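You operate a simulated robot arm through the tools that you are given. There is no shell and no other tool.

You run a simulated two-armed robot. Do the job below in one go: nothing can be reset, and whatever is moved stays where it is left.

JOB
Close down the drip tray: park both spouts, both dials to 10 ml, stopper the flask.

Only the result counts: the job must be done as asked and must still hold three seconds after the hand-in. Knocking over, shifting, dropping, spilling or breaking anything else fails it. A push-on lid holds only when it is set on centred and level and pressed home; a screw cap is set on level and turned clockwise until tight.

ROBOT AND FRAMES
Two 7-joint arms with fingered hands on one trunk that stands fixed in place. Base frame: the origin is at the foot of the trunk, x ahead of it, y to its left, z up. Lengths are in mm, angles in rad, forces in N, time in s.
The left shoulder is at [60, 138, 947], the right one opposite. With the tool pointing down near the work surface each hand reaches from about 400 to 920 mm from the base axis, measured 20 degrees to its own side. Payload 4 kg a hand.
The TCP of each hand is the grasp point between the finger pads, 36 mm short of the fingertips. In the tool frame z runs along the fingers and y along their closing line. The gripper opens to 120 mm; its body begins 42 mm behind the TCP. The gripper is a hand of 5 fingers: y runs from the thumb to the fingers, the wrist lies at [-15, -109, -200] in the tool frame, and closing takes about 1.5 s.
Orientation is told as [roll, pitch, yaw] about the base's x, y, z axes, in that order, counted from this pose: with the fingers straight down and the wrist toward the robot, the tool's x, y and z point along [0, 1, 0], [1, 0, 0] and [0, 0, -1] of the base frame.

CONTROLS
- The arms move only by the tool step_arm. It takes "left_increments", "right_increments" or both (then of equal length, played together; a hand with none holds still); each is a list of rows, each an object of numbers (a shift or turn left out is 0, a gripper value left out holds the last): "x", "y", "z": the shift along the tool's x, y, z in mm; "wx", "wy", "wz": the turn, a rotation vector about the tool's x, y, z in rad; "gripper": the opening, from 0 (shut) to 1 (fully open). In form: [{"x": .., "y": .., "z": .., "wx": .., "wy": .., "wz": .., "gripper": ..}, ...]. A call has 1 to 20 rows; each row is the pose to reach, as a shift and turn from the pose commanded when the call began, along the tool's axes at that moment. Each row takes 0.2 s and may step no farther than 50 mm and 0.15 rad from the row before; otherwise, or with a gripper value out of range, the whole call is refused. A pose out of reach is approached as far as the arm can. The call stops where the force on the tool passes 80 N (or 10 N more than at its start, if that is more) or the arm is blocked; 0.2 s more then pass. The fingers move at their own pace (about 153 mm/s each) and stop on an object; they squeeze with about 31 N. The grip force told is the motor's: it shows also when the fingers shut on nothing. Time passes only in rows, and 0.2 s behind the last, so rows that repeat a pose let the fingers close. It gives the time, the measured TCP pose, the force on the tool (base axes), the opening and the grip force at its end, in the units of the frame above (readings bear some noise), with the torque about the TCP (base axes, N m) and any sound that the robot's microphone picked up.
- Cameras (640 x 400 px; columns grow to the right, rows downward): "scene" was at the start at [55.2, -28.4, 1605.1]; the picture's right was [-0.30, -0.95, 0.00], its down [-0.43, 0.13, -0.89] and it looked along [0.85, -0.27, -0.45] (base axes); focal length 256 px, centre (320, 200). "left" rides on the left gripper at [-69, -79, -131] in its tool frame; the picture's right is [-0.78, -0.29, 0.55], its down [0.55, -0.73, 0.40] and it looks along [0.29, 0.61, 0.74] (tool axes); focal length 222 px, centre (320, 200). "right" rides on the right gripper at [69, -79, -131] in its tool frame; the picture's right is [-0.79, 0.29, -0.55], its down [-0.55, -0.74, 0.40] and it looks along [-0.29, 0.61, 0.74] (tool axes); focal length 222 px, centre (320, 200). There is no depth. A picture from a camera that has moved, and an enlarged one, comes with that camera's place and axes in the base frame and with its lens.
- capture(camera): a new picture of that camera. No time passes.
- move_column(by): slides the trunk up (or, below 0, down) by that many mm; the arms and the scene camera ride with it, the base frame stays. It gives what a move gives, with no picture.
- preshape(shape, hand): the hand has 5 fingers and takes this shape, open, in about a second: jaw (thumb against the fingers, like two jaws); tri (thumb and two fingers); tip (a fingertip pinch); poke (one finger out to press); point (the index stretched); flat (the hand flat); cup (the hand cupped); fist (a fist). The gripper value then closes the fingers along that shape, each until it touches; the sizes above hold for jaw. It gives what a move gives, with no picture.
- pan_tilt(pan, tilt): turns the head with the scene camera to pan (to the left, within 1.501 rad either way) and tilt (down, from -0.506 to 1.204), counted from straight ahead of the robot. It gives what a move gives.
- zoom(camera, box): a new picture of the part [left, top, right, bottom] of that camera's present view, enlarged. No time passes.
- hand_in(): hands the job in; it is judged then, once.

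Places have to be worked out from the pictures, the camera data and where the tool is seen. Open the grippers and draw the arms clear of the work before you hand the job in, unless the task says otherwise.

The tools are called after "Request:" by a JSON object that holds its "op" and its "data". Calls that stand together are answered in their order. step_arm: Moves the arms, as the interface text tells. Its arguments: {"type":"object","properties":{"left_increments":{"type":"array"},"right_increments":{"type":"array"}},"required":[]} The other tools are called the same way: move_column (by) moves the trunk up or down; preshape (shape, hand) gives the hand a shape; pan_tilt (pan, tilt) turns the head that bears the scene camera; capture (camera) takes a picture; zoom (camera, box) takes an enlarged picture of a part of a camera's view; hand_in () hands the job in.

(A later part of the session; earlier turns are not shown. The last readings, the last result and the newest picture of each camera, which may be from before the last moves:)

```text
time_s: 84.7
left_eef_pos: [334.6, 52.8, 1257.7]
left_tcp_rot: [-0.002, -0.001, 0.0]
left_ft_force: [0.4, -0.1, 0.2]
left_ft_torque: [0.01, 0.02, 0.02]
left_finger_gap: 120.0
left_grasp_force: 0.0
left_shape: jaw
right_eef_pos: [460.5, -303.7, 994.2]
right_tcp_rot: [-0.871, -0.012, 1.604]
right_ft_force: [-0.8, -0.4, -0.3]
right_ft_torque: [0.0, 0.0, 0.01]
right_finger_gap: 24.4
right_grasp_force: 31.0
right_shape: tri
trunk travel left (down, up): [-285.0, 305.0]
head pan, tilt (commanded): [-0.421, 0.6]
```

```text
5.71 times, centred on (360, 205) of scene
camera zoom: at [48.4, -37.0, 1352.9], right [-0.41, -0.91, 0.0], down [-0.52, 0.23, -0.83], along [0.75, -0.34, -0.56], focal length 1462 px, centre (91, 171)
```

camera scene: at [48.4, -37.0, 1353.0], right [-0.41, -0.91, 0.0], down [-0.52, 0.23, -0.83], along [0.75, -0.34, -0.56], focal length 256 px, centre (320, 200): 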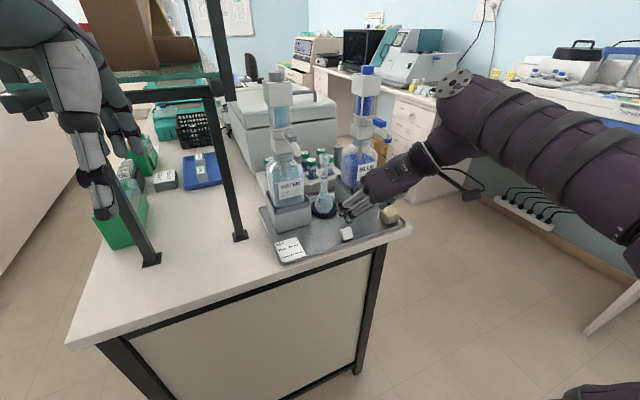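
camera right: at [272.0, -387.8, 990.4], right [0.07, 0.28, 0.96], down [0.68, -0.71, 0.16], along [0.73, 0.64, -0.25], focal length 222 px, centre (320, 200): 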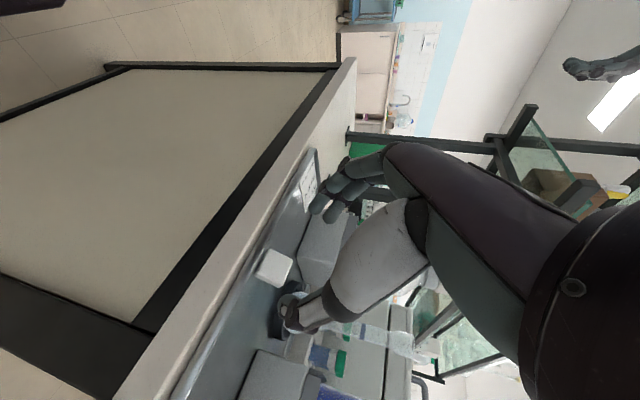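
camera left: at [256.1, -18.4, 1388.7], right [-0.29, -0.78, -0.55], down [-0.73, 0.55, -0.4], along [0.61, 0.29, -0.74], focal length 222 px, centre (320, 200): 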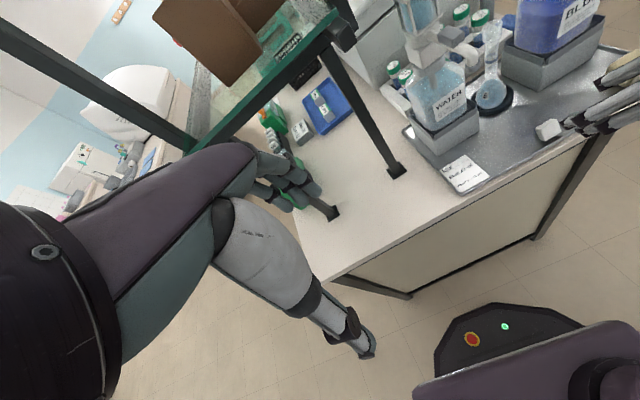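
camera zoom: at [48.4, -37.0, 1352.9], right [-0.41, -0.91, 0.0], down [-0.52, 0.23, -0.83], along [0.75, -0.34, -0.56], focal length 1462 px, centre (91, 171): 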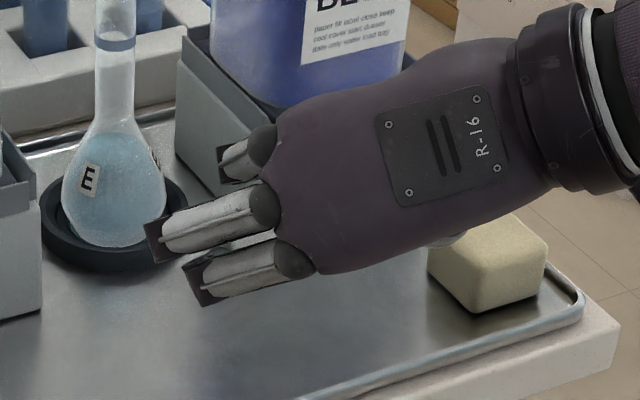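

The stopper is held securely. I raise the trunk by 190 mm (lifting the hand in front of the spouts' level) to make room for turning the stopper upright.

Request:
{"op": "step_arm", "data": {"right_increments": [{"x": 9.6, "z": -11.5}, {"x": 19.3, "z": -23}]}}

Request:
{"op": "move_column", "data": {"by": 190}}

Request:
{"op": "capture", "data": {"camera": "scene"}}

Request:
{"op": "capture", "data": {"camera": "right"}}

```text
time_s: 85.3
left_eef_pos: [334.1, 52.0, 1257.1]
left_tcp_rot: [-0.001, 0.0, 0.0]
left_ft_force: [0.0, -0.5, 0.0]
left_ft_torque: [-0.02, 0.04, 0.02]
left_finger_gap: 120.1
left_grasp_force: 0.1
left_shape: jaw
right_eef_pos: [430.1, -305.8, 994.6]
right_tcp_rot: [-0.872, -0.011, 1.604]
right_ft_force: [0.5, 0.1, 0.0]
right_ft_torque: [0.03, -0.02, -0.01]
right_finger_gap: 24.2
right_grasp_force: 31.1
right_shape: tri
trunk travel left (down, up): [-285.0, 305.0]
head pan, tilt (commanded): [-0.421, 0.6]
```

```text
time_s: 87.4
left_eef_pos: [335.2, 51.6, 1447.4]
left_tcp_rot: [0.0, 0.0, 0.0]
left_ft_force: [0.6, 0.0, 0.9]
left_ft_torque: [-0.01, -0.01, 0.01]
left_finger_gap: 120.1
left_grasp_force: 0.2
left_shape: jaw
right_eef_pos: [432.3, -304.7, 1184.2]
right_tcp_rot: [-0.872, -0.009, 1.603]
right_ft_force: [-0.4, 0.4, -0.1]
right_ft_torque: [0.04, -0.01, -0.02]
right_finger_gap: 24.3
right_grasp_force: 31.0
right_shape: tri
trunk travel left (down, up): [-475.0, 115.0]
head pan, tilt (commanded): [-0.421, 0.6]
```

```text
taken
camera scene: at [48.6, -37.1, 1542.9], right [-0.41, -0.91, 0.0], down [-0.52, 0.23, -0.83], along [0.75, -0.34, -0.56], focal length 256 px, centre (320, 200)
```

scene: 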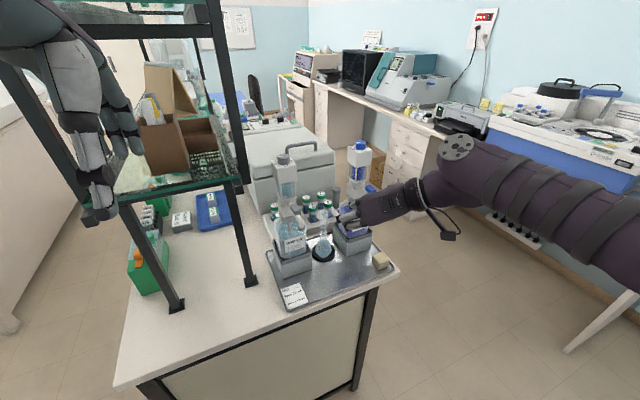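

```text
taken
camera right: at [288.3, -389.6, 1214.4], right [0.08, 0.28, 0.96], down [0.68, -0.71, 0.16], along [0.73, 0.64, -0.25], focal length 222 px, centre (320, 200)
```

right: 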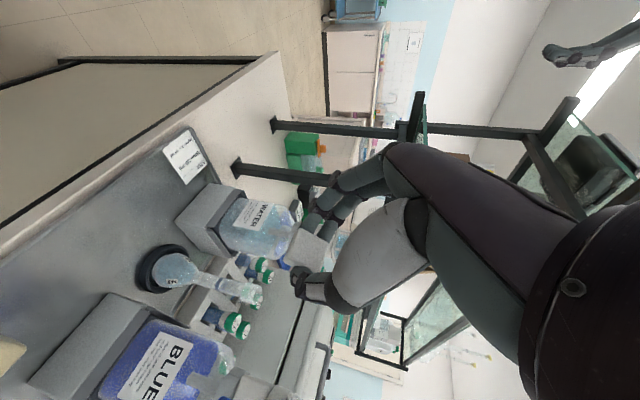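

I roll the hand along the direct path (first half) to bring the plug downward.

Request:
{"op": "step_arm", "data": {"right_increments": [{"wx": 0.0306, "wy": 0.0457, "wz": 0.1381}, {"wx": 0.0612, "wy": 0.0915, "wz": 0.2761}, {"wx": 0.0919, "wy": 0.1372, "wz": 0.4142}, {"wx": 0.1225, "wy": 0.183, "wz": 0.5522}, {"wx": 0.1531, "wy": 0.2287, "wz": 0.6903}, {"wx": 0.1837, "wy": 0.2745, "wz": 0.8284}, {"wx": 0.2144, "wy": 0.3202, "wz": 0.9664}, {"wx": 0.245, "wy": 0.366, "wz": 1.1045}]}}

Request:
{"op": "capture", "data": {"camera": "right"}}

Request:
{"op": "zoom", "data": {"camera": "scene", "box": [300, 140, 440, 260]}}

```text
time_s: 89.2
left_eef_pos: [335.3, 51.7, 1448.1]
left_tcp_rot: [0.0, 0.001, 0.001]
left_ft_force: [0.1, 0.3, 0.1]
left_ft_torque: [0.0, 0.01, 0.03]
left_finger_gap: 119.9
left_grasp_force: 0.1
left_shape: jaw
right_eef_pos: [431.2, -304.7, 1183.9]
right_tcp_rot: [-0.208, -0.406, 0.515]
right_ft_force: [-0.2, -0.2, -0.6]
right_ft_torque: [0.01, 0.02, 0.0]
right_finger_gap: 24.5
right_grasp_force: 31.2
right_shape: tri
trunk travel left (down, up): [-475.0, 115.0]
head pan, tilt (commanded): [-0.421, 0.6]
```

```text
taken
camera right: at [281.5, -280.5, 1257.5], right [0.32, -0.57, 0.76], down [-0.19, -0.82, -0.54], along [0.93, 0.03, -0.37], focal length 222 px, centre (320, 200)
```

right: 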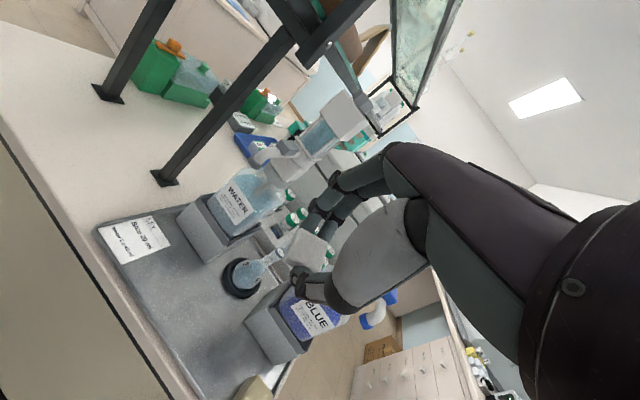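

```text
3.33 times, centred on (370, 200) of scene
camera zoom: at [48.5, -36.7, 1542.9], right [-0.41, -0.91, 0.0], down [-0.52, 0.23, -0.83], along [0.75, -0.34, -0.56], focal length 853 px, centre (153, 200)
```

zoom: 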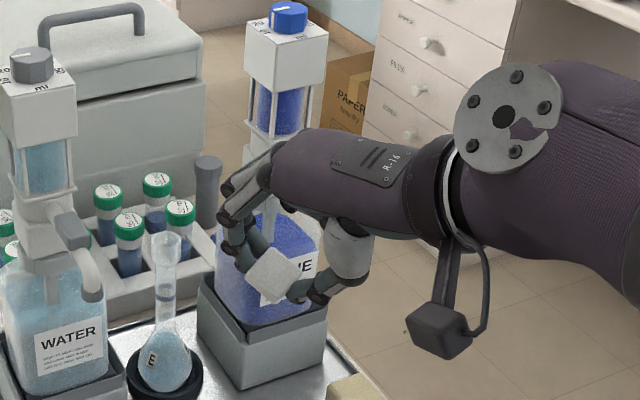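

Going well, the stopper is held steadily. I complete the second half of the same roll.

Request:
{"op": "step_arm", "data": {"right_increments": [{"wx": 0.0306, "wy": 0.0457, "wz": 0.1381}, {"wx": 0.0612, "wy": 0.0915, "wz": 0.2761}, {"wx": 0.0919, "wy": 0.1372, "wz": 0.4142}, {"wx": 0.1225, "wy": 0.183, "wz": 0.5522}, {"wx": 0.1531, "wy": 0.2287, "wz": 0.6903}, {"wx": 0.1837, "wy": 0.2745, "wz": 0.8284}, {"wx": 0.2144, "wy": 0.3202, "wz": 0.9664}, {"wx": 0.245, "wy": 0.366, "wz": 1.1045}]}}

Request:
{"op": "capture", "data": {"camera": "right"}}

Request:
{"op": "zoom", "data": {"camera": "scene", "box": [300, 150, 420, 250]}}

Request:
{"op": "zoom", "data": {"camera": "left", "box": [440, 60, 600, 180]}}

```text
time_s: 91.0
left_eef_pos: [334.5, 51.6, 1447.9]
left_tcp_rot: [0.0, 0.0, 0.0]
left_ft_force: [-0.1, 0.9, 0.5]
left_ft_torque: [-0.05, 0.01, -0.01]
left_finger_gap: 119.7
left_grasp_force: 0.1
left_shape: jaw
right_eef_pos: [431.6, -304.7, 1185.3]
right_tcp_rot: [0.445, 0.007, -0.562]
right_ft_force: [0.4, 0.0, 0.1]
right_ft_torque: [-0.02, 0.01, 0.01]
right_finger_gap: 24.3
right_grasp_force: 30.7
right_shape: tri
trunk travel left (down, up): [-475.0, 115.0]
head pan, tilt (commanded): [-0.421, 0.6]
```

```text
taken
camera right: at [367.8, -258.4, 1332.9], right [-0.26, -0.95, 0.15], down [-0.8, 0.12, -0.59], along [0.55, -0.27, -0.79], focal length 222 px, centre (320, 200)
```

right: 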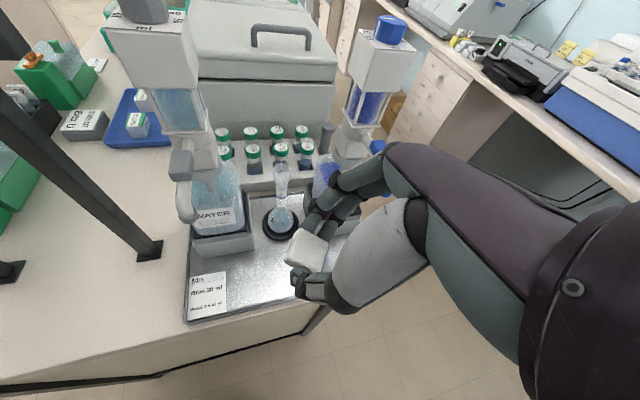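

```text
4.00 times, centred on (360, 200) of scene
camera zoom: at [48.7, -37.0, 1542.9], right [-0.41, -0.91, 0.0], down [-0.52, 0.23, -0.83], along [0.75, -0.34, -0.57], focal length 1023 px, centre (160, 200)
```

zoom: 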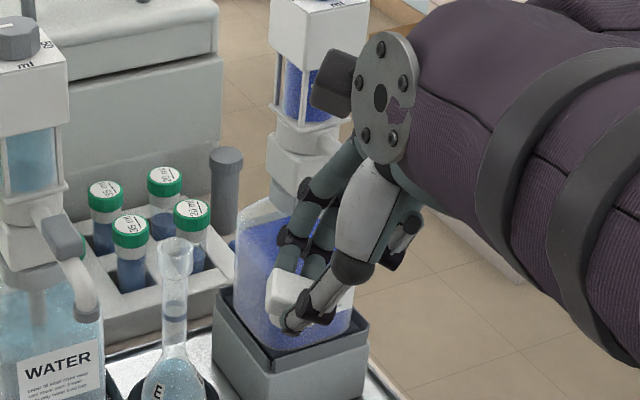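

```text
3.33 times, centred on (520, 120) of left
camera zoom: at [256.3, -18.4, 1578.6], right [-0.29, -0.78, -0.55], down [-0.73, 0.55, -0.4], along [0.61, 0.29, -0.74], focal length 740 px, centre (-347, 467)
```

zoom: 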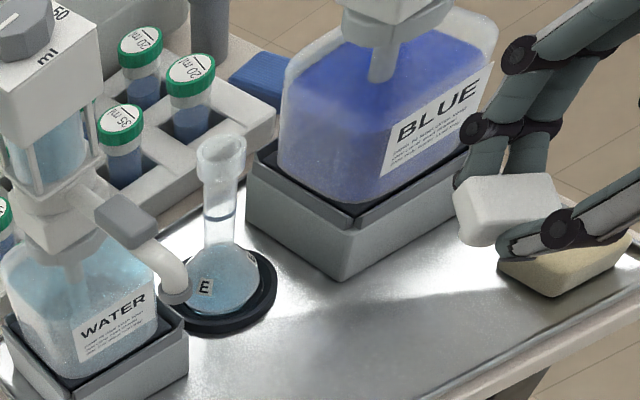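

The roll is complete. I zoom in to judge how level the stopper's head is.

Request:
{"op": "zoom", "data": {"camera": "scene", "box": [360, 205, 400, 240]}}

Request:
{"op": "zoom", "data": {"camera": "left", "box": [540, 100, 600, 150]}}

Request:
{"op": "zoom", "data": {"camera": "right", "box": [270, 200, 350, 310]}}

```text
11.43 times, centred on (380, 222) of scene
camera zoom: at [48.7, -37.0, 1542.9], right [-0.41, -0.91, 0.0], down [-0.52, 0.23, -0.83], along [0.75, -0.34, -0.57], focal length 2923 px, centre (-366, -57)
```

zoom: 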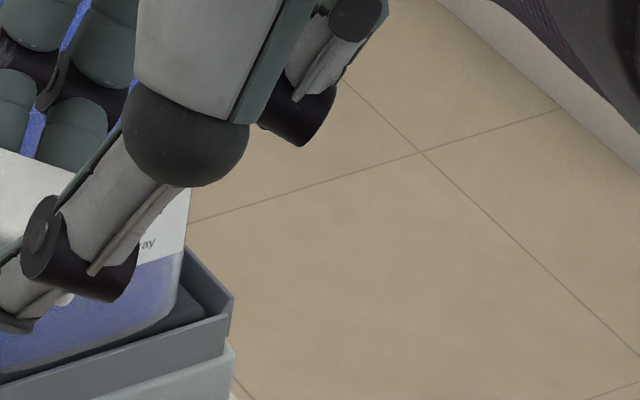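

```text
8.00 times, centred on (570, 125) of left
camera zoom: at [256.3, -18.4, 1578.6], right [-0.29, -0.78, -0.55], down [-0.73, 0.55, -0.4], along [0.61, 0.29, -0.74], focal length 1777 px, centre (-1680, 800)
```

zoom: 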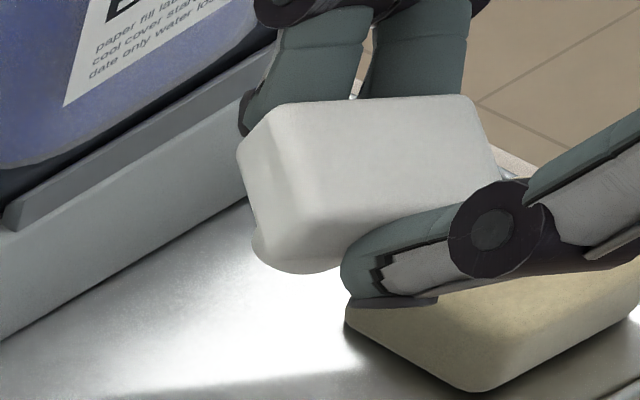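

```text
3.64 times, centred on (310, 255) of right
camera zoom: at [367.8, -258.4, 1332.9], right [-0.26, -0.95, 0.15], down [-0.8, 0.12, -0.59], along [0.55, -0.27, -0.79], focal length 808 px, centre (356, 0)
```

zoom: 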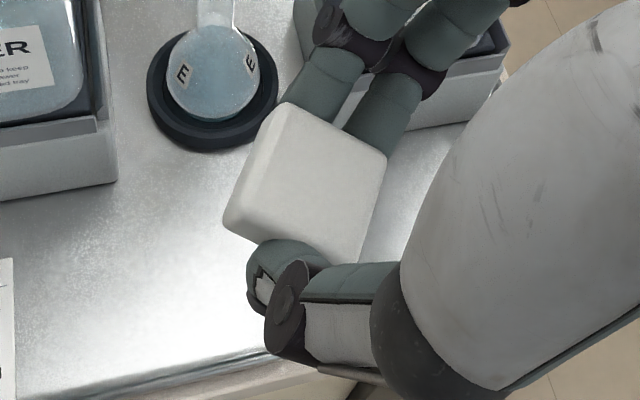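

I take better-centred zooms of the stopper for corner triangulation.

Request:
{"op": "zoom", "data": {"camera": "scene", "box": [330, 205, 380, 240]}}

Request:
{"op": "zoom", "data": {"camera": "left", "box": [540, 90, 600, 140]}}

Request:
{"op": "zoom", "data": {"camera": "right", "box": [275, 220, 335, 280]}}

```text
11.43 times, centred on (355, 222) of scene
camera zoom: at [48.7, -37.0, 1542.9], right [-0.41, -0.91, 0.0], down [-0.52, 0.23, -0.83], along [0.75, -0.34, -0.57], focal length 2923 px, centre (-80, -57)
```

zoom: 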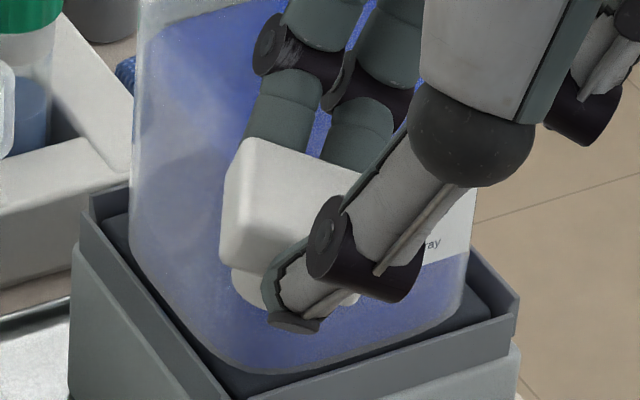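

```text
8.00 times, centred on (570, 115) of left
camera zoom: at [256.3, -18.4, 1578.6], right [-0.29, -0.78, -0.55], down [-0.73, 0.55, -0.4], along [0.61, 0.29, -0.74], focal length 1777 px, centre (-1680, 880)
```

zoom: 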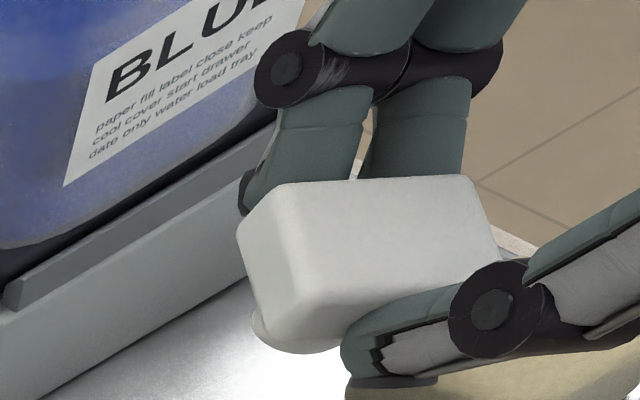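

```text
6.67 times, centred on (305, 250) of right
camera zoom: at [367.8, -258.4, 1332.9], right [-0.26, -0.95, 0.15], down [-0.8, 0.12, -0.59], along [0.55, -0.27, -0.79], focal length 1481 px, centre (420, -133)
```

zoom: 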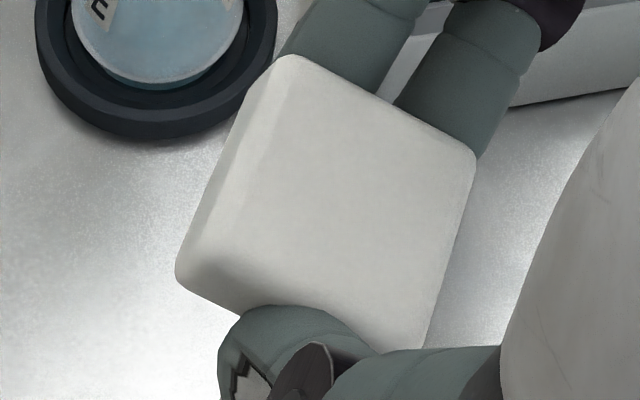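

From the edges I infer the plug is aligned with the hand's own axis (the pinch squared it up). So I simply bring the hand to straight-down (yaw 0), then re-check the level.

Request:
{"op": "step_arm", "data": {"right_increments": [{"wx": 0.0244, "wy": -0.085, "wz": -0.1102}, {"wx": 0.0488, "wy": -0.17, "wz": -0.2204}, {"wx": 0.0732, "wy": -0.255, "wz": -0.3306}, {"wx": 0.0976, "wy": -0.34, "wz": -0.4408}, {"wx": 0.122, "wy": -0.425, "wz": -0.551}, {"wx": 0.122, "wy": -0.425, "wz": -0.551}]}}

Request:
{"op": "zoom", "data": {"camera": "scene", "box": [325, 195, 385, 240]}}

Request:
{"op": "zoom", "data": {"camera": "left", "box": [540, 80, 610, 140]}}

Request:
{"op": "zoom", "data": {"camera": "right", "box": [275, 220, 335, 280]}}

```text
time_s: 92.4
left_eef_pos: [334.4, 51.8, 1448.1]
left_tcp_rot: [0.001, 0.001, -0.002]
left_ft_force: [-0.1, 0.7, 0.7]
left_ft_torque: [0.01, -0.02, -0.04]
left_finger_gap: 119.7
left_grasp_force: 0.1
left_shape: jaw
right_eef_pos: [430.9, -304.8, 1185.0]
right_tcp_rot: [0.008, -0.002, 0.001]
right_ft_force: [-0.6, 0.2, 0.2]
right_ft_torque: [0.02, 0.01, -0.01]
right_finger_gap: 24.5
right_grasp_force: 30.5
right_shape: tri
trunk travel left (down, up): [-475.0, 115.0]
head pan, tilt (commanded): [-0.421, 0.6]
```

```text
8.89 times, centred on (355, 218) of scene
camera zoom: at [48.4, -37.0, 1542.9], right [-0.41, -0.91, 0.0], down [-0.52, 0.23, -0.83], along [0.75, -0.34, -0.56], focal length 2274 px, centre (9, 44)
```

zoom: 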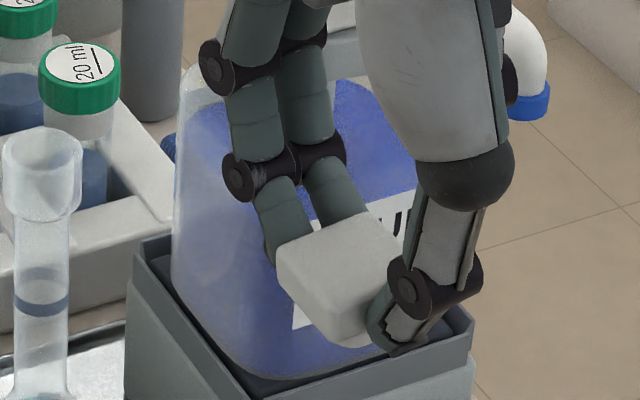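

```text
6.67 times, centred on (575, 110) of left
camera zoom: at [256.1, -18.4, 1578.7], right [-0.29, -0.78, -0.55], down [-0.73, 0.55, -0.4], along [0.61, 0.29, -0.74], focal length 1481 px, centre (-1380, 800)
```

zoom: 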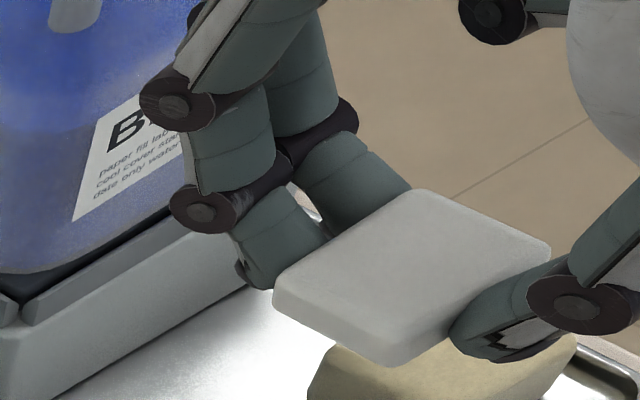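

```text
6.67 times, centred on (305, 250) of right
camera zoom: at [351.4, -237.3, 1316.1], right [0.29, -0.79, 0.54], down [-0.73, -0.55, -0.4], along [0.61, -0.28, -0.74], focal length 1481 px, centre (420, -133)
```

zoom: 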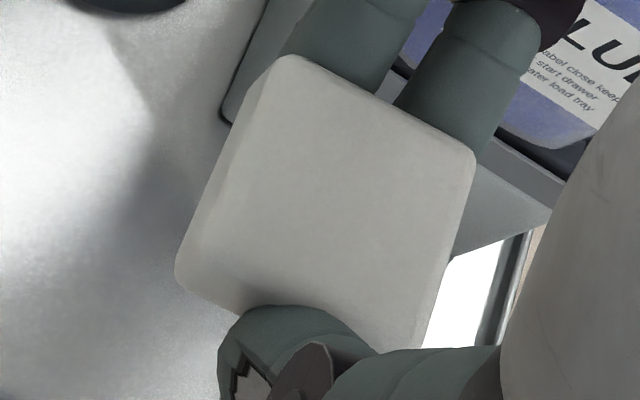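

I zoom in closer to check the plug's verticality from scene and left.

Request:
{"op": "zoom", "data": {"camera": "scene", "box": [345, 215, 375, 237]}}

Request:
{"op": "zoom", "data": {"camera": "left", "box": [555, 95, 595, 125]}}

```text
16.00 times, centred on (360, 226) of scene
camera zoom: at [48.4, -37.0, 1542.9], right [-0.41, -0.91, 0.0], down [-0.52, 0.23, -0.83], along [0.75, -0.34, -0.56], focal length 4093 px, centre (-320, -216)
```

zoom: 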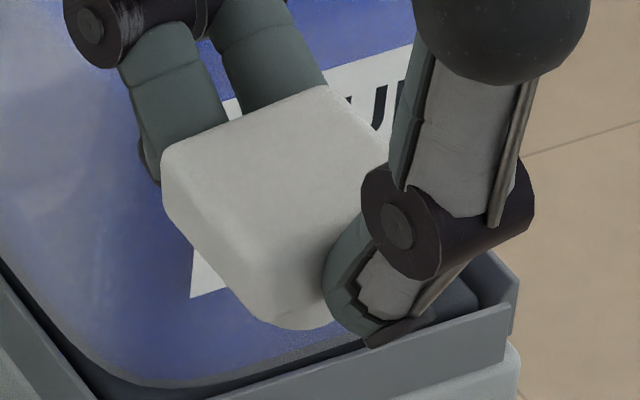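

```text
13.33 times, centred on (575, 110) of left
camera zoom: at [256.1, -18.4, 1578.7], right [-0.29, -0.78, -0.55], down [-0.73, 0.55, -0.4], along [0.61, 0.29, -0.74], focal length 2962 px, centre (-3080, 1400)
```

zoom: 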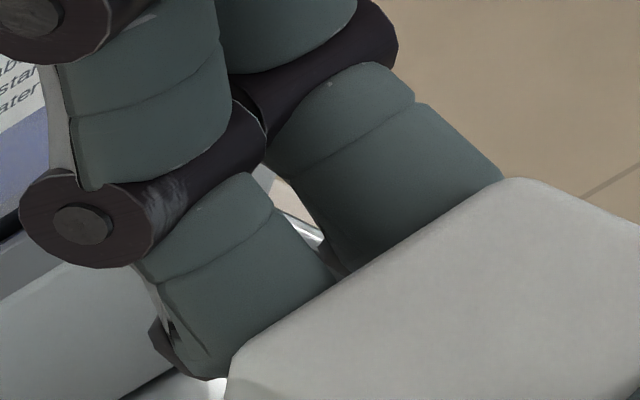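

The plug is translucent and hard to see against this background. I lower the stopper over the plain tray to judge its axis clearly.

Request:
{"op": "step_arm", "data": {"right_increments": [{"x": 1, "y": 8, "z": 35}, {"x": 2, "y": 16, "z": 70}, {"x": 3, "y": 24, "z": 105}, {"x": 4, "y": 32, "z": 140}, {"x": 5, "y": 39, "z": 170}, {"x": 5, "y": 39, "z": 170}]}}

Request:
{"op": "zoom", "data": {"camera": "scene", "box": [325, 235, 375, 275]}}

Request:
{"op": "zoom", "data": {"camera": "left", "box": [520, 120, 580, 170]}}

Request:
{"op": "capture", "data": {"camera": "scene"}}

```text
time_s: 93.8
left_eef_pos: [335.2, 51.2, 1448.8]
left_tcp_rot: [0.0, 0.0, 0.0]
left_ft_force: [-0.7, 0.5, 0.1]
left_ft_torque: [0.01, 0.03, -0.04]
left_finger_gap: 120.0
left_grasp_force: 0.1
left_shape: jaw
right_eef_pos: [469.6, -299.3, 1014.1]
right_tcp_rot: [0.008, -0.002, 0.001]
right_ft_force: [0.7, 0.1, -1.2]
right_ft_torque: [0.04, -0.01, -0.04]
right_finger_gap: 24.2
right_grasp_force: 30.7
right_shape: tri
trunk travel left (down, up): [-475.0, 115.0]
head pan, tilt (commanded): [-0.421, 0.6]
```

```text
10.00 times, centred on (350, 255) of scene
camera zoom: at [48.3, -36.9, 1542.9], right [-0.41, -0.91, 0.0], down [-0.52, 0.23, -0.83], along [0.75, -0.34, -0.56], focal length 2558 px, centre (20, -350)
```

zoom: 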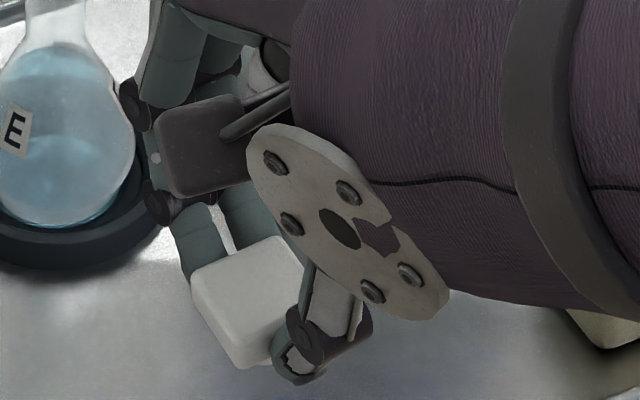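

```text
8.00 times, centred on (550, 145) of left
camera zoom: at [255.9, -18.3, 1578.7], right [-0.29, -0.78, -0.55], down [-0.73, 0.55, -0.4], along [0.61, 0.29, -0.74], focal length 1777 px, centre (-1520, 640)
```

zoom: 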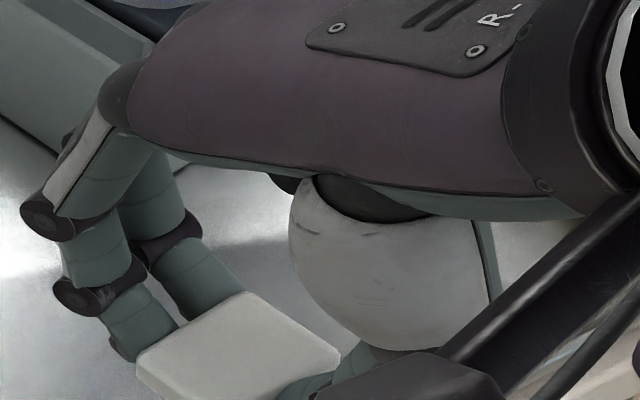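

```text
taken
camera scene: at [48.3, -36.9, 1542.9], right [-0.41, -0.91, 0.0], down [-0.52, 0.23, -0.83], along [0.75, -0.34, -0.56], focal length 256 px, centre (320, 200)
```

scene: 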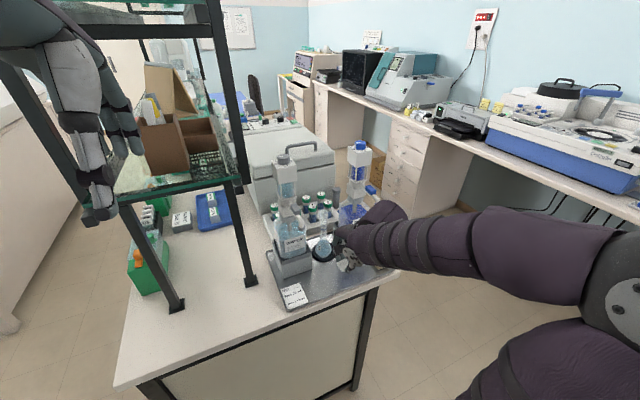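

The plug is hidden from this angle. I raise the stopper to near the head camera's height in free air to view it in profile.

Request:
{"op": "step_arm", "data": {"right_increments": [{"x": 5, "y": -8, "z": -45}, {"x": 10, "y": -16, "z": -90}, {"x": 15, "y": -24, "z": -135}, {"x": 20, "y": -32, "z": -180}, {"x": 25, "y": -36, "z": -225}, {"x": 30, "y": -38, "z": -270}, {"x": 35, "y": -40, "z": -315}, {"x": 40, "y": -40, "z": -360}, {"x": 40, "y": -40, "z": -400}, {"x": 40, "y": -40, "z": -400}]}}

Request:
{"op": "capture", "data": {"camera": "scene"}}

Request:
{"op": "capture", "data": {"camera": "left"}}

```text
time_s: 96.0
left_eef_pos: [333.7, 51.6, 1448.8]
left_tcp_rot: [0.002, -0.001, 0.0]
left_ft_force: [-0.2, 0.8, -0.2]
left_ft_torque: [-0.02, 0.01, 0.02]
left_finger_gap: 119.7
left_grasp_force: 0.1
left_shape: jaw
right_eef_pos: [431.8, -262.3, 1415.7]
right_tcp_rot: [0.009, -0.001, 0.0]
right_ft_force: [-0.3, -0.2, -0.6]
right_ft_torque: [0.03, -0.01, -0.02]
right_finger_gap: 24.1
right_grasp_force: 31.4
right_shape: tri
trunk travel left (down, up): [-475.0, 115.0]
head pan, tilt (commanded): [-0.421, 0.6]
```

```text
taken
camera scene: at [48.4, -37.1, 1542.9], right [-0.41, -0.91, 0.0], down [-0.52, 0.23, -0.83], along [0.75, -0.34, -0.56], focal length 256 px, centre (320, 200)
```

scene: 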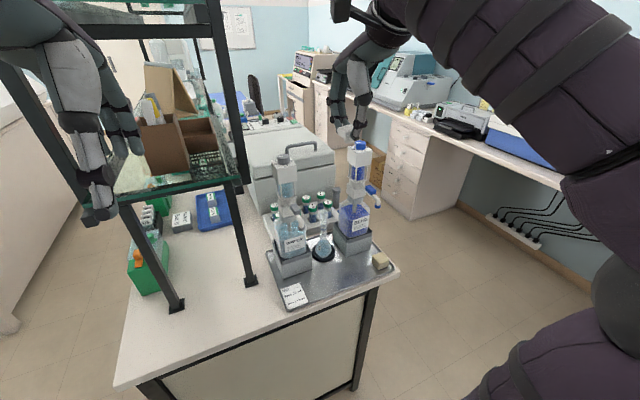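

```text
taken
camera left: at [256.0, -18.5, 1578.7], right [-0.29, -0.78, -0.55], down [-0.73, 0.55, -0.4], along [0.61, 0.29, -0.74], focal length 222 px, centre (320, 200)
```

left: 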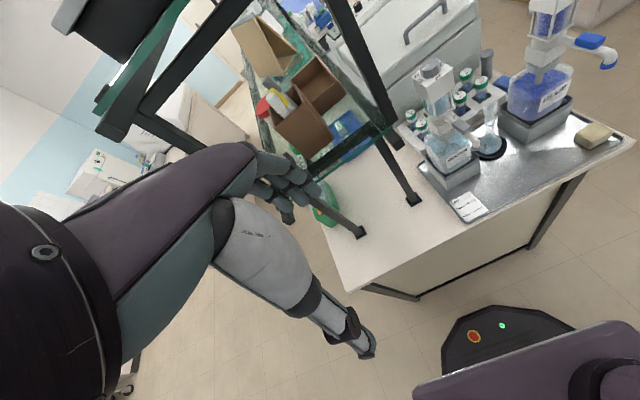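

I zoom on the stopper in profile from the head camera.

Request:
{"op": "zoom", "data": {"camera": "scene", "box": [325, 100, 375, 145]}}

Request:
{"op": "zoom", "data": {"camera": "right", "box": [275, 220, 335, 280]}}

```text
8.89 times, centred on (350, 122) of scene
camera zoom: at [48.4, -37.1, 1542.9], right [-0.41, -0.91, 0.0], down [-0.52, 0.23, -0.83], along [0.75, -0.34, -0.56], focal length 2274 px, centre (53, 889)
```

zoom: 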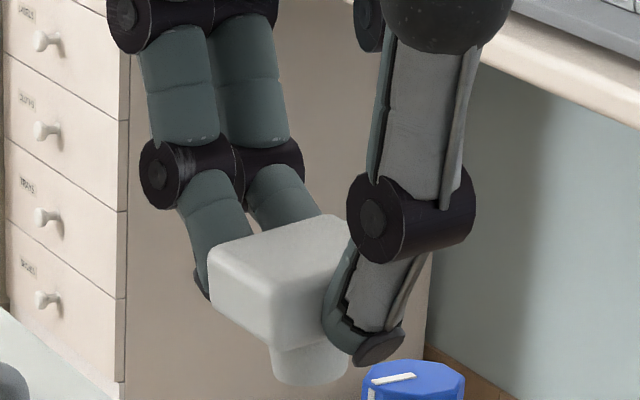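

```text
6.67 times, centred on (305, 250) of right
camera zoom: at [350.9, -193.7, 1546.9], right [0.29, -0.79, 0.54], down [-0.74, -0.55, -0.4], along [0.61, -0.28, -0.74], focal length 1481 px, centre (420, -133)
```

zoom: 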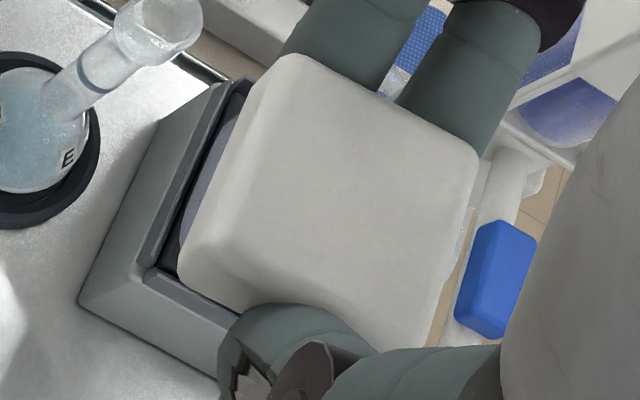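

Now the plug is visible, pointing down. I zoom in more to measure the residual tilt.

Request:
{"op": "zoom", "data": {"camera": "scene", "box": [332, 118, 364, 138]}}

```text
16.00 times, centred on (348, 128) of scene
camera zoom: at [48.4, -37.1, 1542.9], right [-0.41, -0.91, 0.0], down [-0.52, 0.23, -0.83], along [0.75, -0.34, -0.56], focal length 4093 px, centre (-128, 1352)
```

zoom: 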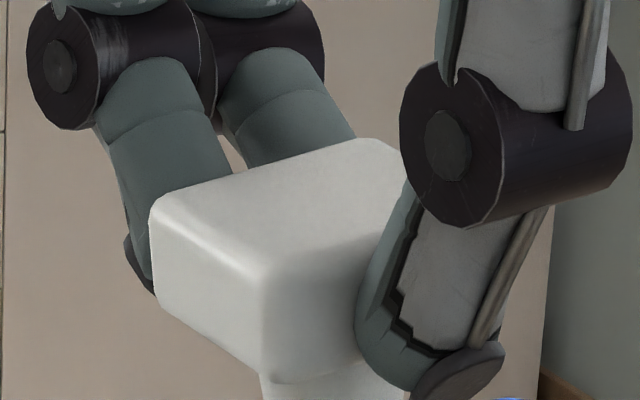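

The plug leans only about 4° toward the right; I correct that with a small tilt and carry the stopper over the flask, staying high above the dispensers, then descend to well above the mouth.

Request:
{"op": "step_arm", "data": {"right_increments": [{"x": -9, "y": 37, "z": 0, "wy": 0.035}, {"x": -18, "y": 75, "z": 0, "wy": 0.07}, {"x": -27, "y": 112, "z": 0, "wy": 0.07}, {"x": -36, "y": 150, "z": 0, "wy": 0.07}, {"x": -44, "y": 187, "z": 0, "wy": 0.07}, {"x": -44, "y": 187, "z": 40, "wy": 0.07}, {"x": -44, "y": 187, "z": 85, "wy": 0.07}, {"x": -44, "y": 187, "z": 130, "wy": 0.07}, {"x": -44, "y": 187, "z": 175, "wy": 0.07}, {"x": -44, "y": 187, "z": 210, "wy": 0.07}, {"x": -44, "y": 187, "z": 210, "wy": 0.07}]}}

Request:
{"op": "capture", "data": {"camera": "scene"}}

Request:
{"op": "zoom", "data": {"camera": "scene", "box": [295, 190, 355, 240]}}

Request:
{"op": "zoom", "data": {"camera": "left", "box": [450, 80, 530, 160]}}

Request:
{"op": "zoom", "data": {"camera": "right", "box": [240, 210, 340, 300]}}

```text
time_s: 98.4
left_eef_pos: [333.3, 51.7, 1447.8]
left_tcp_rot: [0.0, -0.001, 0.0]
left_ft_force: [0.6, -0.3, 0.1]
left_ft_torque: [0.02, 0.02, 0.03]
left_finger_gap: 119.9
left_grasp_force: 0.1
left_shape: jaw
right_eef_pos: [604.3, -303.3, 1411.9]
right_tcp_rot: [0.081, 0.001, 0.0]
right_ft_force: [-0.3, -0.5, -0.1]
right_ft_torque: [-0.01, -0.01, 0.03]
right_finger_gap: 23.9
right_grasp_force: 31.1
right_shape: tri
right hand out of reach, approached as far as the arm can: row 5, 6, 7, 8, 9, 10, 11
trunk travel left (down, up): [-475.0, 115.0]
head pan, tilt (commanded): [-0.421, 0.6]
```

```text
taken
camera scene: at [48.7, -37.1, 1542.9], right [-0.41, -0.91, 0.0], down [-0.52, 0.23, -0.82], along [0.75, -0.34, -0.57], focal length 256 px, centre (320, 200)
```

scene: 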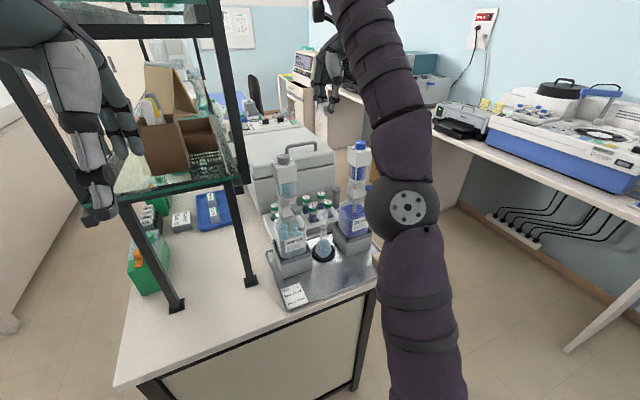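

```text
8.00 times, centred on (325, 215) of scene
camera zoom: at [48.7, -37.1, 1542.9], right [-0.41, -0.91, 0.0], down [-0.52, 0.23, -0.82], along [0.75, -0.34, -0.57], focal length 2046 px, centre (280, 80)
```

zoom: 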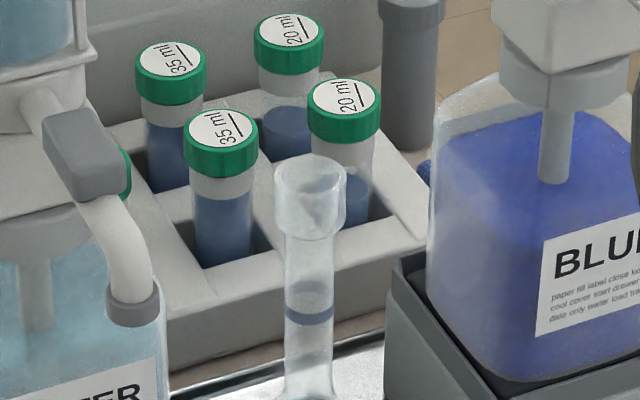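

```text
5.00 times, centred on (490, 120) of left
camera zoom: at [256.3, -18.5, 1578.6], right [-0.29, -0.78, -0.55], down [-0.73, 0.55, -0.4], along [0.61, 0.29, -0.74], focal length 1111 px, centre (-530, 600)
```

zoom: 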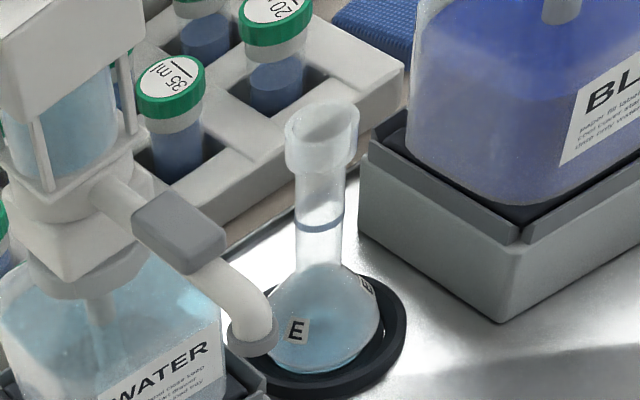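

```text
4.44 times, centred on (290, 255) of right
camera zoom: at [524.4, -244.5, 1547.7], right [0.29, -0.83, 0.48], down [-0.74, -0.52, -0.44], along [0.61, -0.23, -0.76], focal length 987 px, centre (453, -44)
```

zoom: 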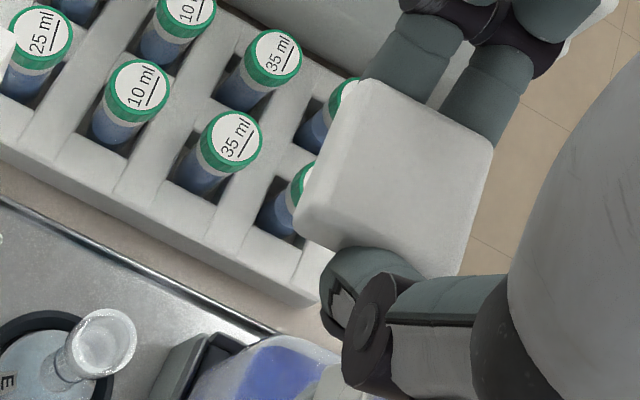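

The reach clipped at height, but the views give the mouth centre precisely: (620.1,-305.3,1068.3). I descend toward it, to about 35 mm of plug clearance above the mouth.

Request:
{"op": "step_arm", "data": {"right_increments": [{"x": -3.8, "y": 3, "z": 38}, {"x": -7.6, "y": 6, "z": 77}, {"x": -11.5, "y": 9, "z": 115}, {"x": -15.3, "y": 12, "z": 154}, {"x": -19, "y": 15, "z": 192}, {"x": -23, "y": 16.7, "z": 231}, {"x": -23, "y": 16.7, "z": 231}]}}

Request:
{"op": "zoom", "data": {"camera": "scene", "box": [295, 170, 355, 220]}}

Request:
{"op": "zoom", "data": {"camera": "left", "box": [450, 60, 530, 140]}}

Request:
{"op": "zoom", "data": {"camera": "right", "box": [240, 210, 340, 300]}}

```text
time_s: 100.0
left_eef_pos: [334.2, 50.9, 1447.8]
left_tcp_rot: [0.0, -0.001, 0.0]
left_ft_force: [0.2, 0.0, 0.1]
left_ft_torque: [-0.02, 0.01, 0.0]
left_finger_gap: 120.0
left_grasp_force: 0.0
left_shape: jaw
right_eef_pos: [620.7, -305.3, 1185.5]
right_tcp_rot: [0.078, 0.0, -0.001]
right_ft_force: [-0.2, 0.5, -0.2]
right_ft_torque: [0.01, -0.02, 0.0]
right_finger_gap: 23.9
right_grasp_force: 31.3
right_shape: tri
trunk travel left (down, up): [-475.0, 115.0]
head pan, tilt (commanded): [-0.421, 0.6]
```

```text
8.00 times, centred on (325, 195) of scene
camera zoom: at [48.4, -37.0, 1542.9], right [-0.41, -0.91, 0.0], down [-0.52, 0.23, -0.83], along [0.75, -0.34, -0.56], focal length 2046 px, centre (280, 240)
```

zoom: 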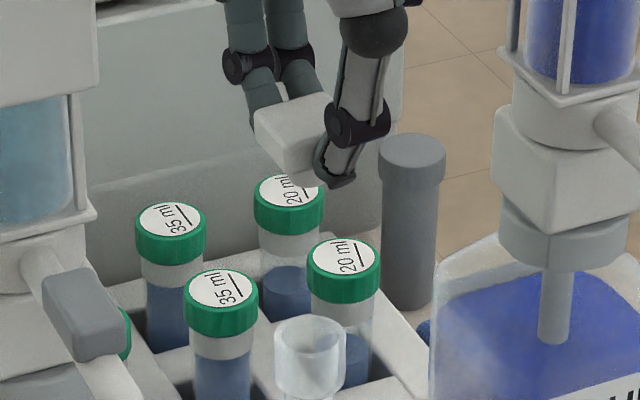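

```text
5.00 times, centred on (490, 100) of left
camera zoom: at [256.0, -18.5, 1578.7], right [-0.29, -0.78, -0.55], down [-0.73, 0.55, -0.4], along [0.61, 0.29, -0.74], focal length 1111 px, centre (-530, 700)
```

zoom: 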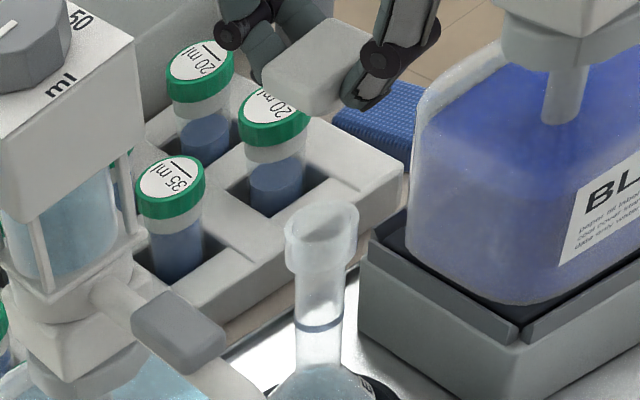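

```text
4.44 times, centred on (290, 255) of right
camera zoom: at [540.3, -246.2, 1321.3], right [0.29, -0.83, 0.48], down [-0.73, -0.52, -0.44], along [0.61, -0.23, -0.76], focal length 987 px, centre (453, -44)
```

zoom: 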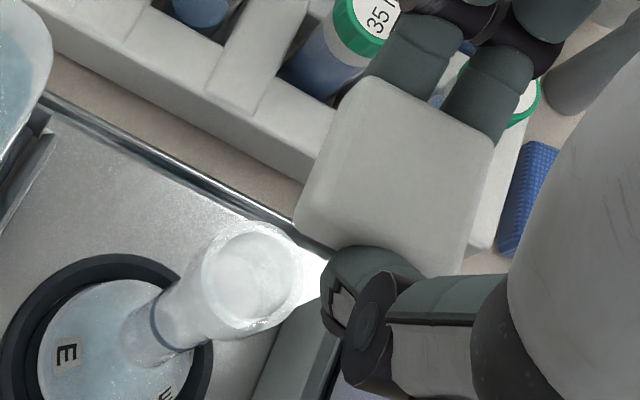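

The plug appears about 3 mm too far left (+y) of the mouth axis. I shift by −3 mm in y and lower until the plug is just above the rim, then inspect.

Request:
{"op": "step_arm", "data": {"right_increments": [{"x": -3, "z": 0}, {"x": -5.4, "z": 24}, {"x": -7, "z": 45}, {"x": -7, "z": 45}]}}

Request:
{"op": "zoom", "data": {"camera": "scene", "box": [300, 185, 345, 225]}}

Request:
{"op": "zoom", "data": {"camera": "left", "box": [460, 70, 520, 130]}}

Request:
{"op": "zoom", "data": {"camera": "right", "box": [240, 210, 340, 300]}}

```text
time_s: 101.0
left_eef_pos: [335.1, 51.5, 1448.3]
left_tcp_rot: [0.0, 0.001, -0.001]
left_ft_force: [-0.3, 0.4, -0.3]
left_ft_torque: [-0.01, 0.01, 0.0]
left_finger_gap: 119.8
left_grasp_force: 0.1
left_shape: jaw
right_eef_pos: [620.7, -308.7, 1141.8]
right_tcp_rot: [0.08, 0.001, 0.0]
right_ft_force: [-0.2, 0.5, -0.5]
right_ft_torque: [0.02, 0.02, -0.01]
right_finger_gap: 23.9
right_grasp_force: 30.5
right_shape: tri
trunk travel left (down, up): [-475.0, 115.0]
head pan, tilt (commanded): [-0.421, 0.6]
```

```text
10.00 times, centred on (322, 205) of scene
camera zoom: at [48.5, -37.0, 1542.9], right [-0.41, -0.91, 0.0], down [-0.52, 0.23, -0.83], along [0.75, -0.34, -0.56], focal length 2558 px, centre (295, 150)
```

zoom: 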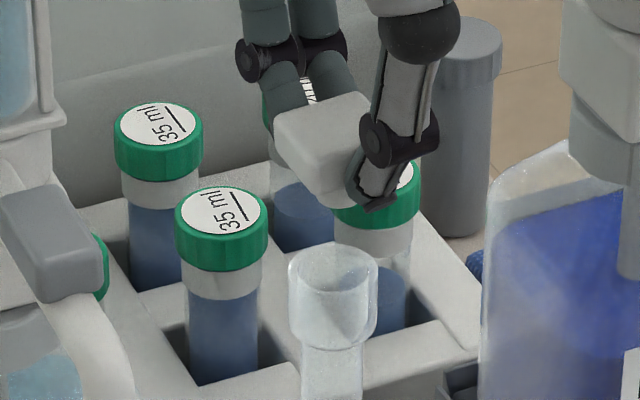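

```text
6.67 times, centred on (490, 100) of left
camera zoom: at [256.2, -18.4, 1578.7], right [-0.29, -0.78, -0.55], down [-0.73, 0.55, -0.4], along [0.61, 0.29, -0.74], focal length 1481 px, centre (-813, 867)
```

zoom: 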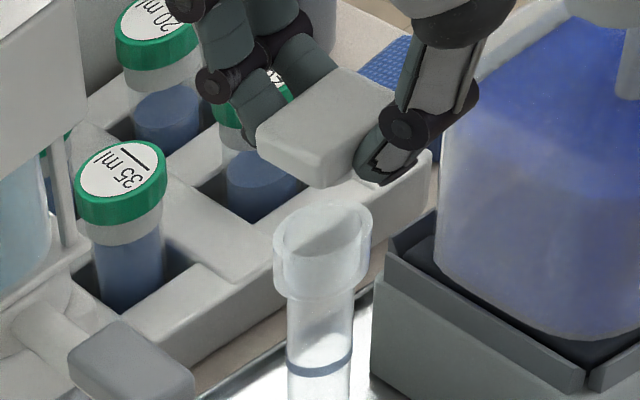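

```text
4.44 times, centred on (290, 255) of right
camera zoom: at [539.9, -249.3, 1276.7], right [0.29, -0.83, 0.48], down [-0.73, -0.52, -0.44], along [0.61, -0.23, -0.76], focal length 987 px, centre (453, -44)
```

zoom: 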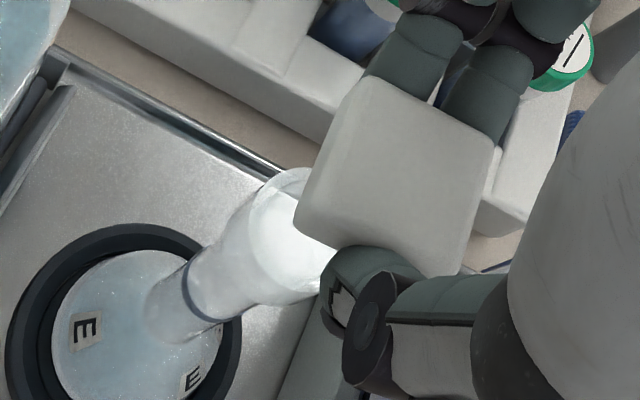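

Alignment looks good in all three views (within ~1 mm). I zoom in to check the tilt of head and plug once more before inserting.

Request:
{"op": "zoom", "data": {"camera": "scene", "box": [314, 192, 338, 212]}}

Request:
{"op": "zoom", "data": {"camera": "left", "box": [472, 78, 508, 108]}}

```text
16.00 times, centred on (326, 202) of scene
camera zoom: at [48.5, -37.0, 1542.9], right [-0.41, -0.91, 0.0], down [-0.52, 0.23, -0.83], along [0.75, -0.34, -0.56], focal length 4093 px, centre (224, 168)
```

zoom: 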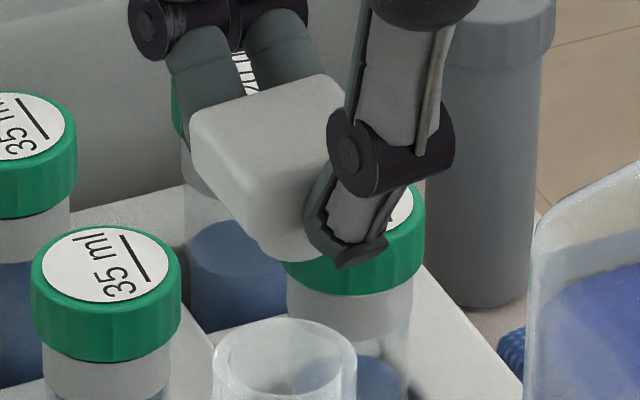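

```text
13.33 times, centred on (490, 93) of left
camera zoom: at [256.2, -18.4, 1578.7], right [-0.29, -0.78, -0.55], down [-0.73, 0.55, -0.4], along [0.61, 0.29, -0.74], focal length 2962 px, centre (-1947, 1627)
```

zoom: 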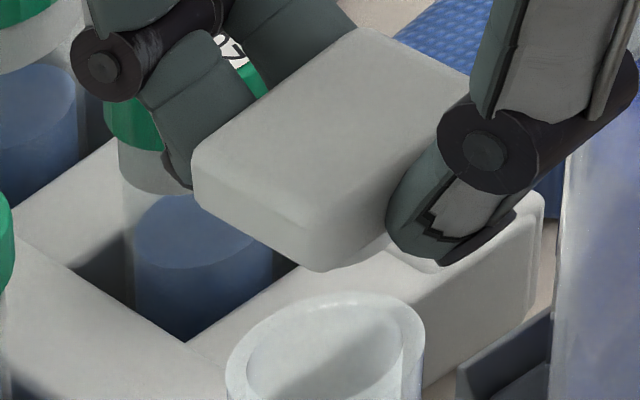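

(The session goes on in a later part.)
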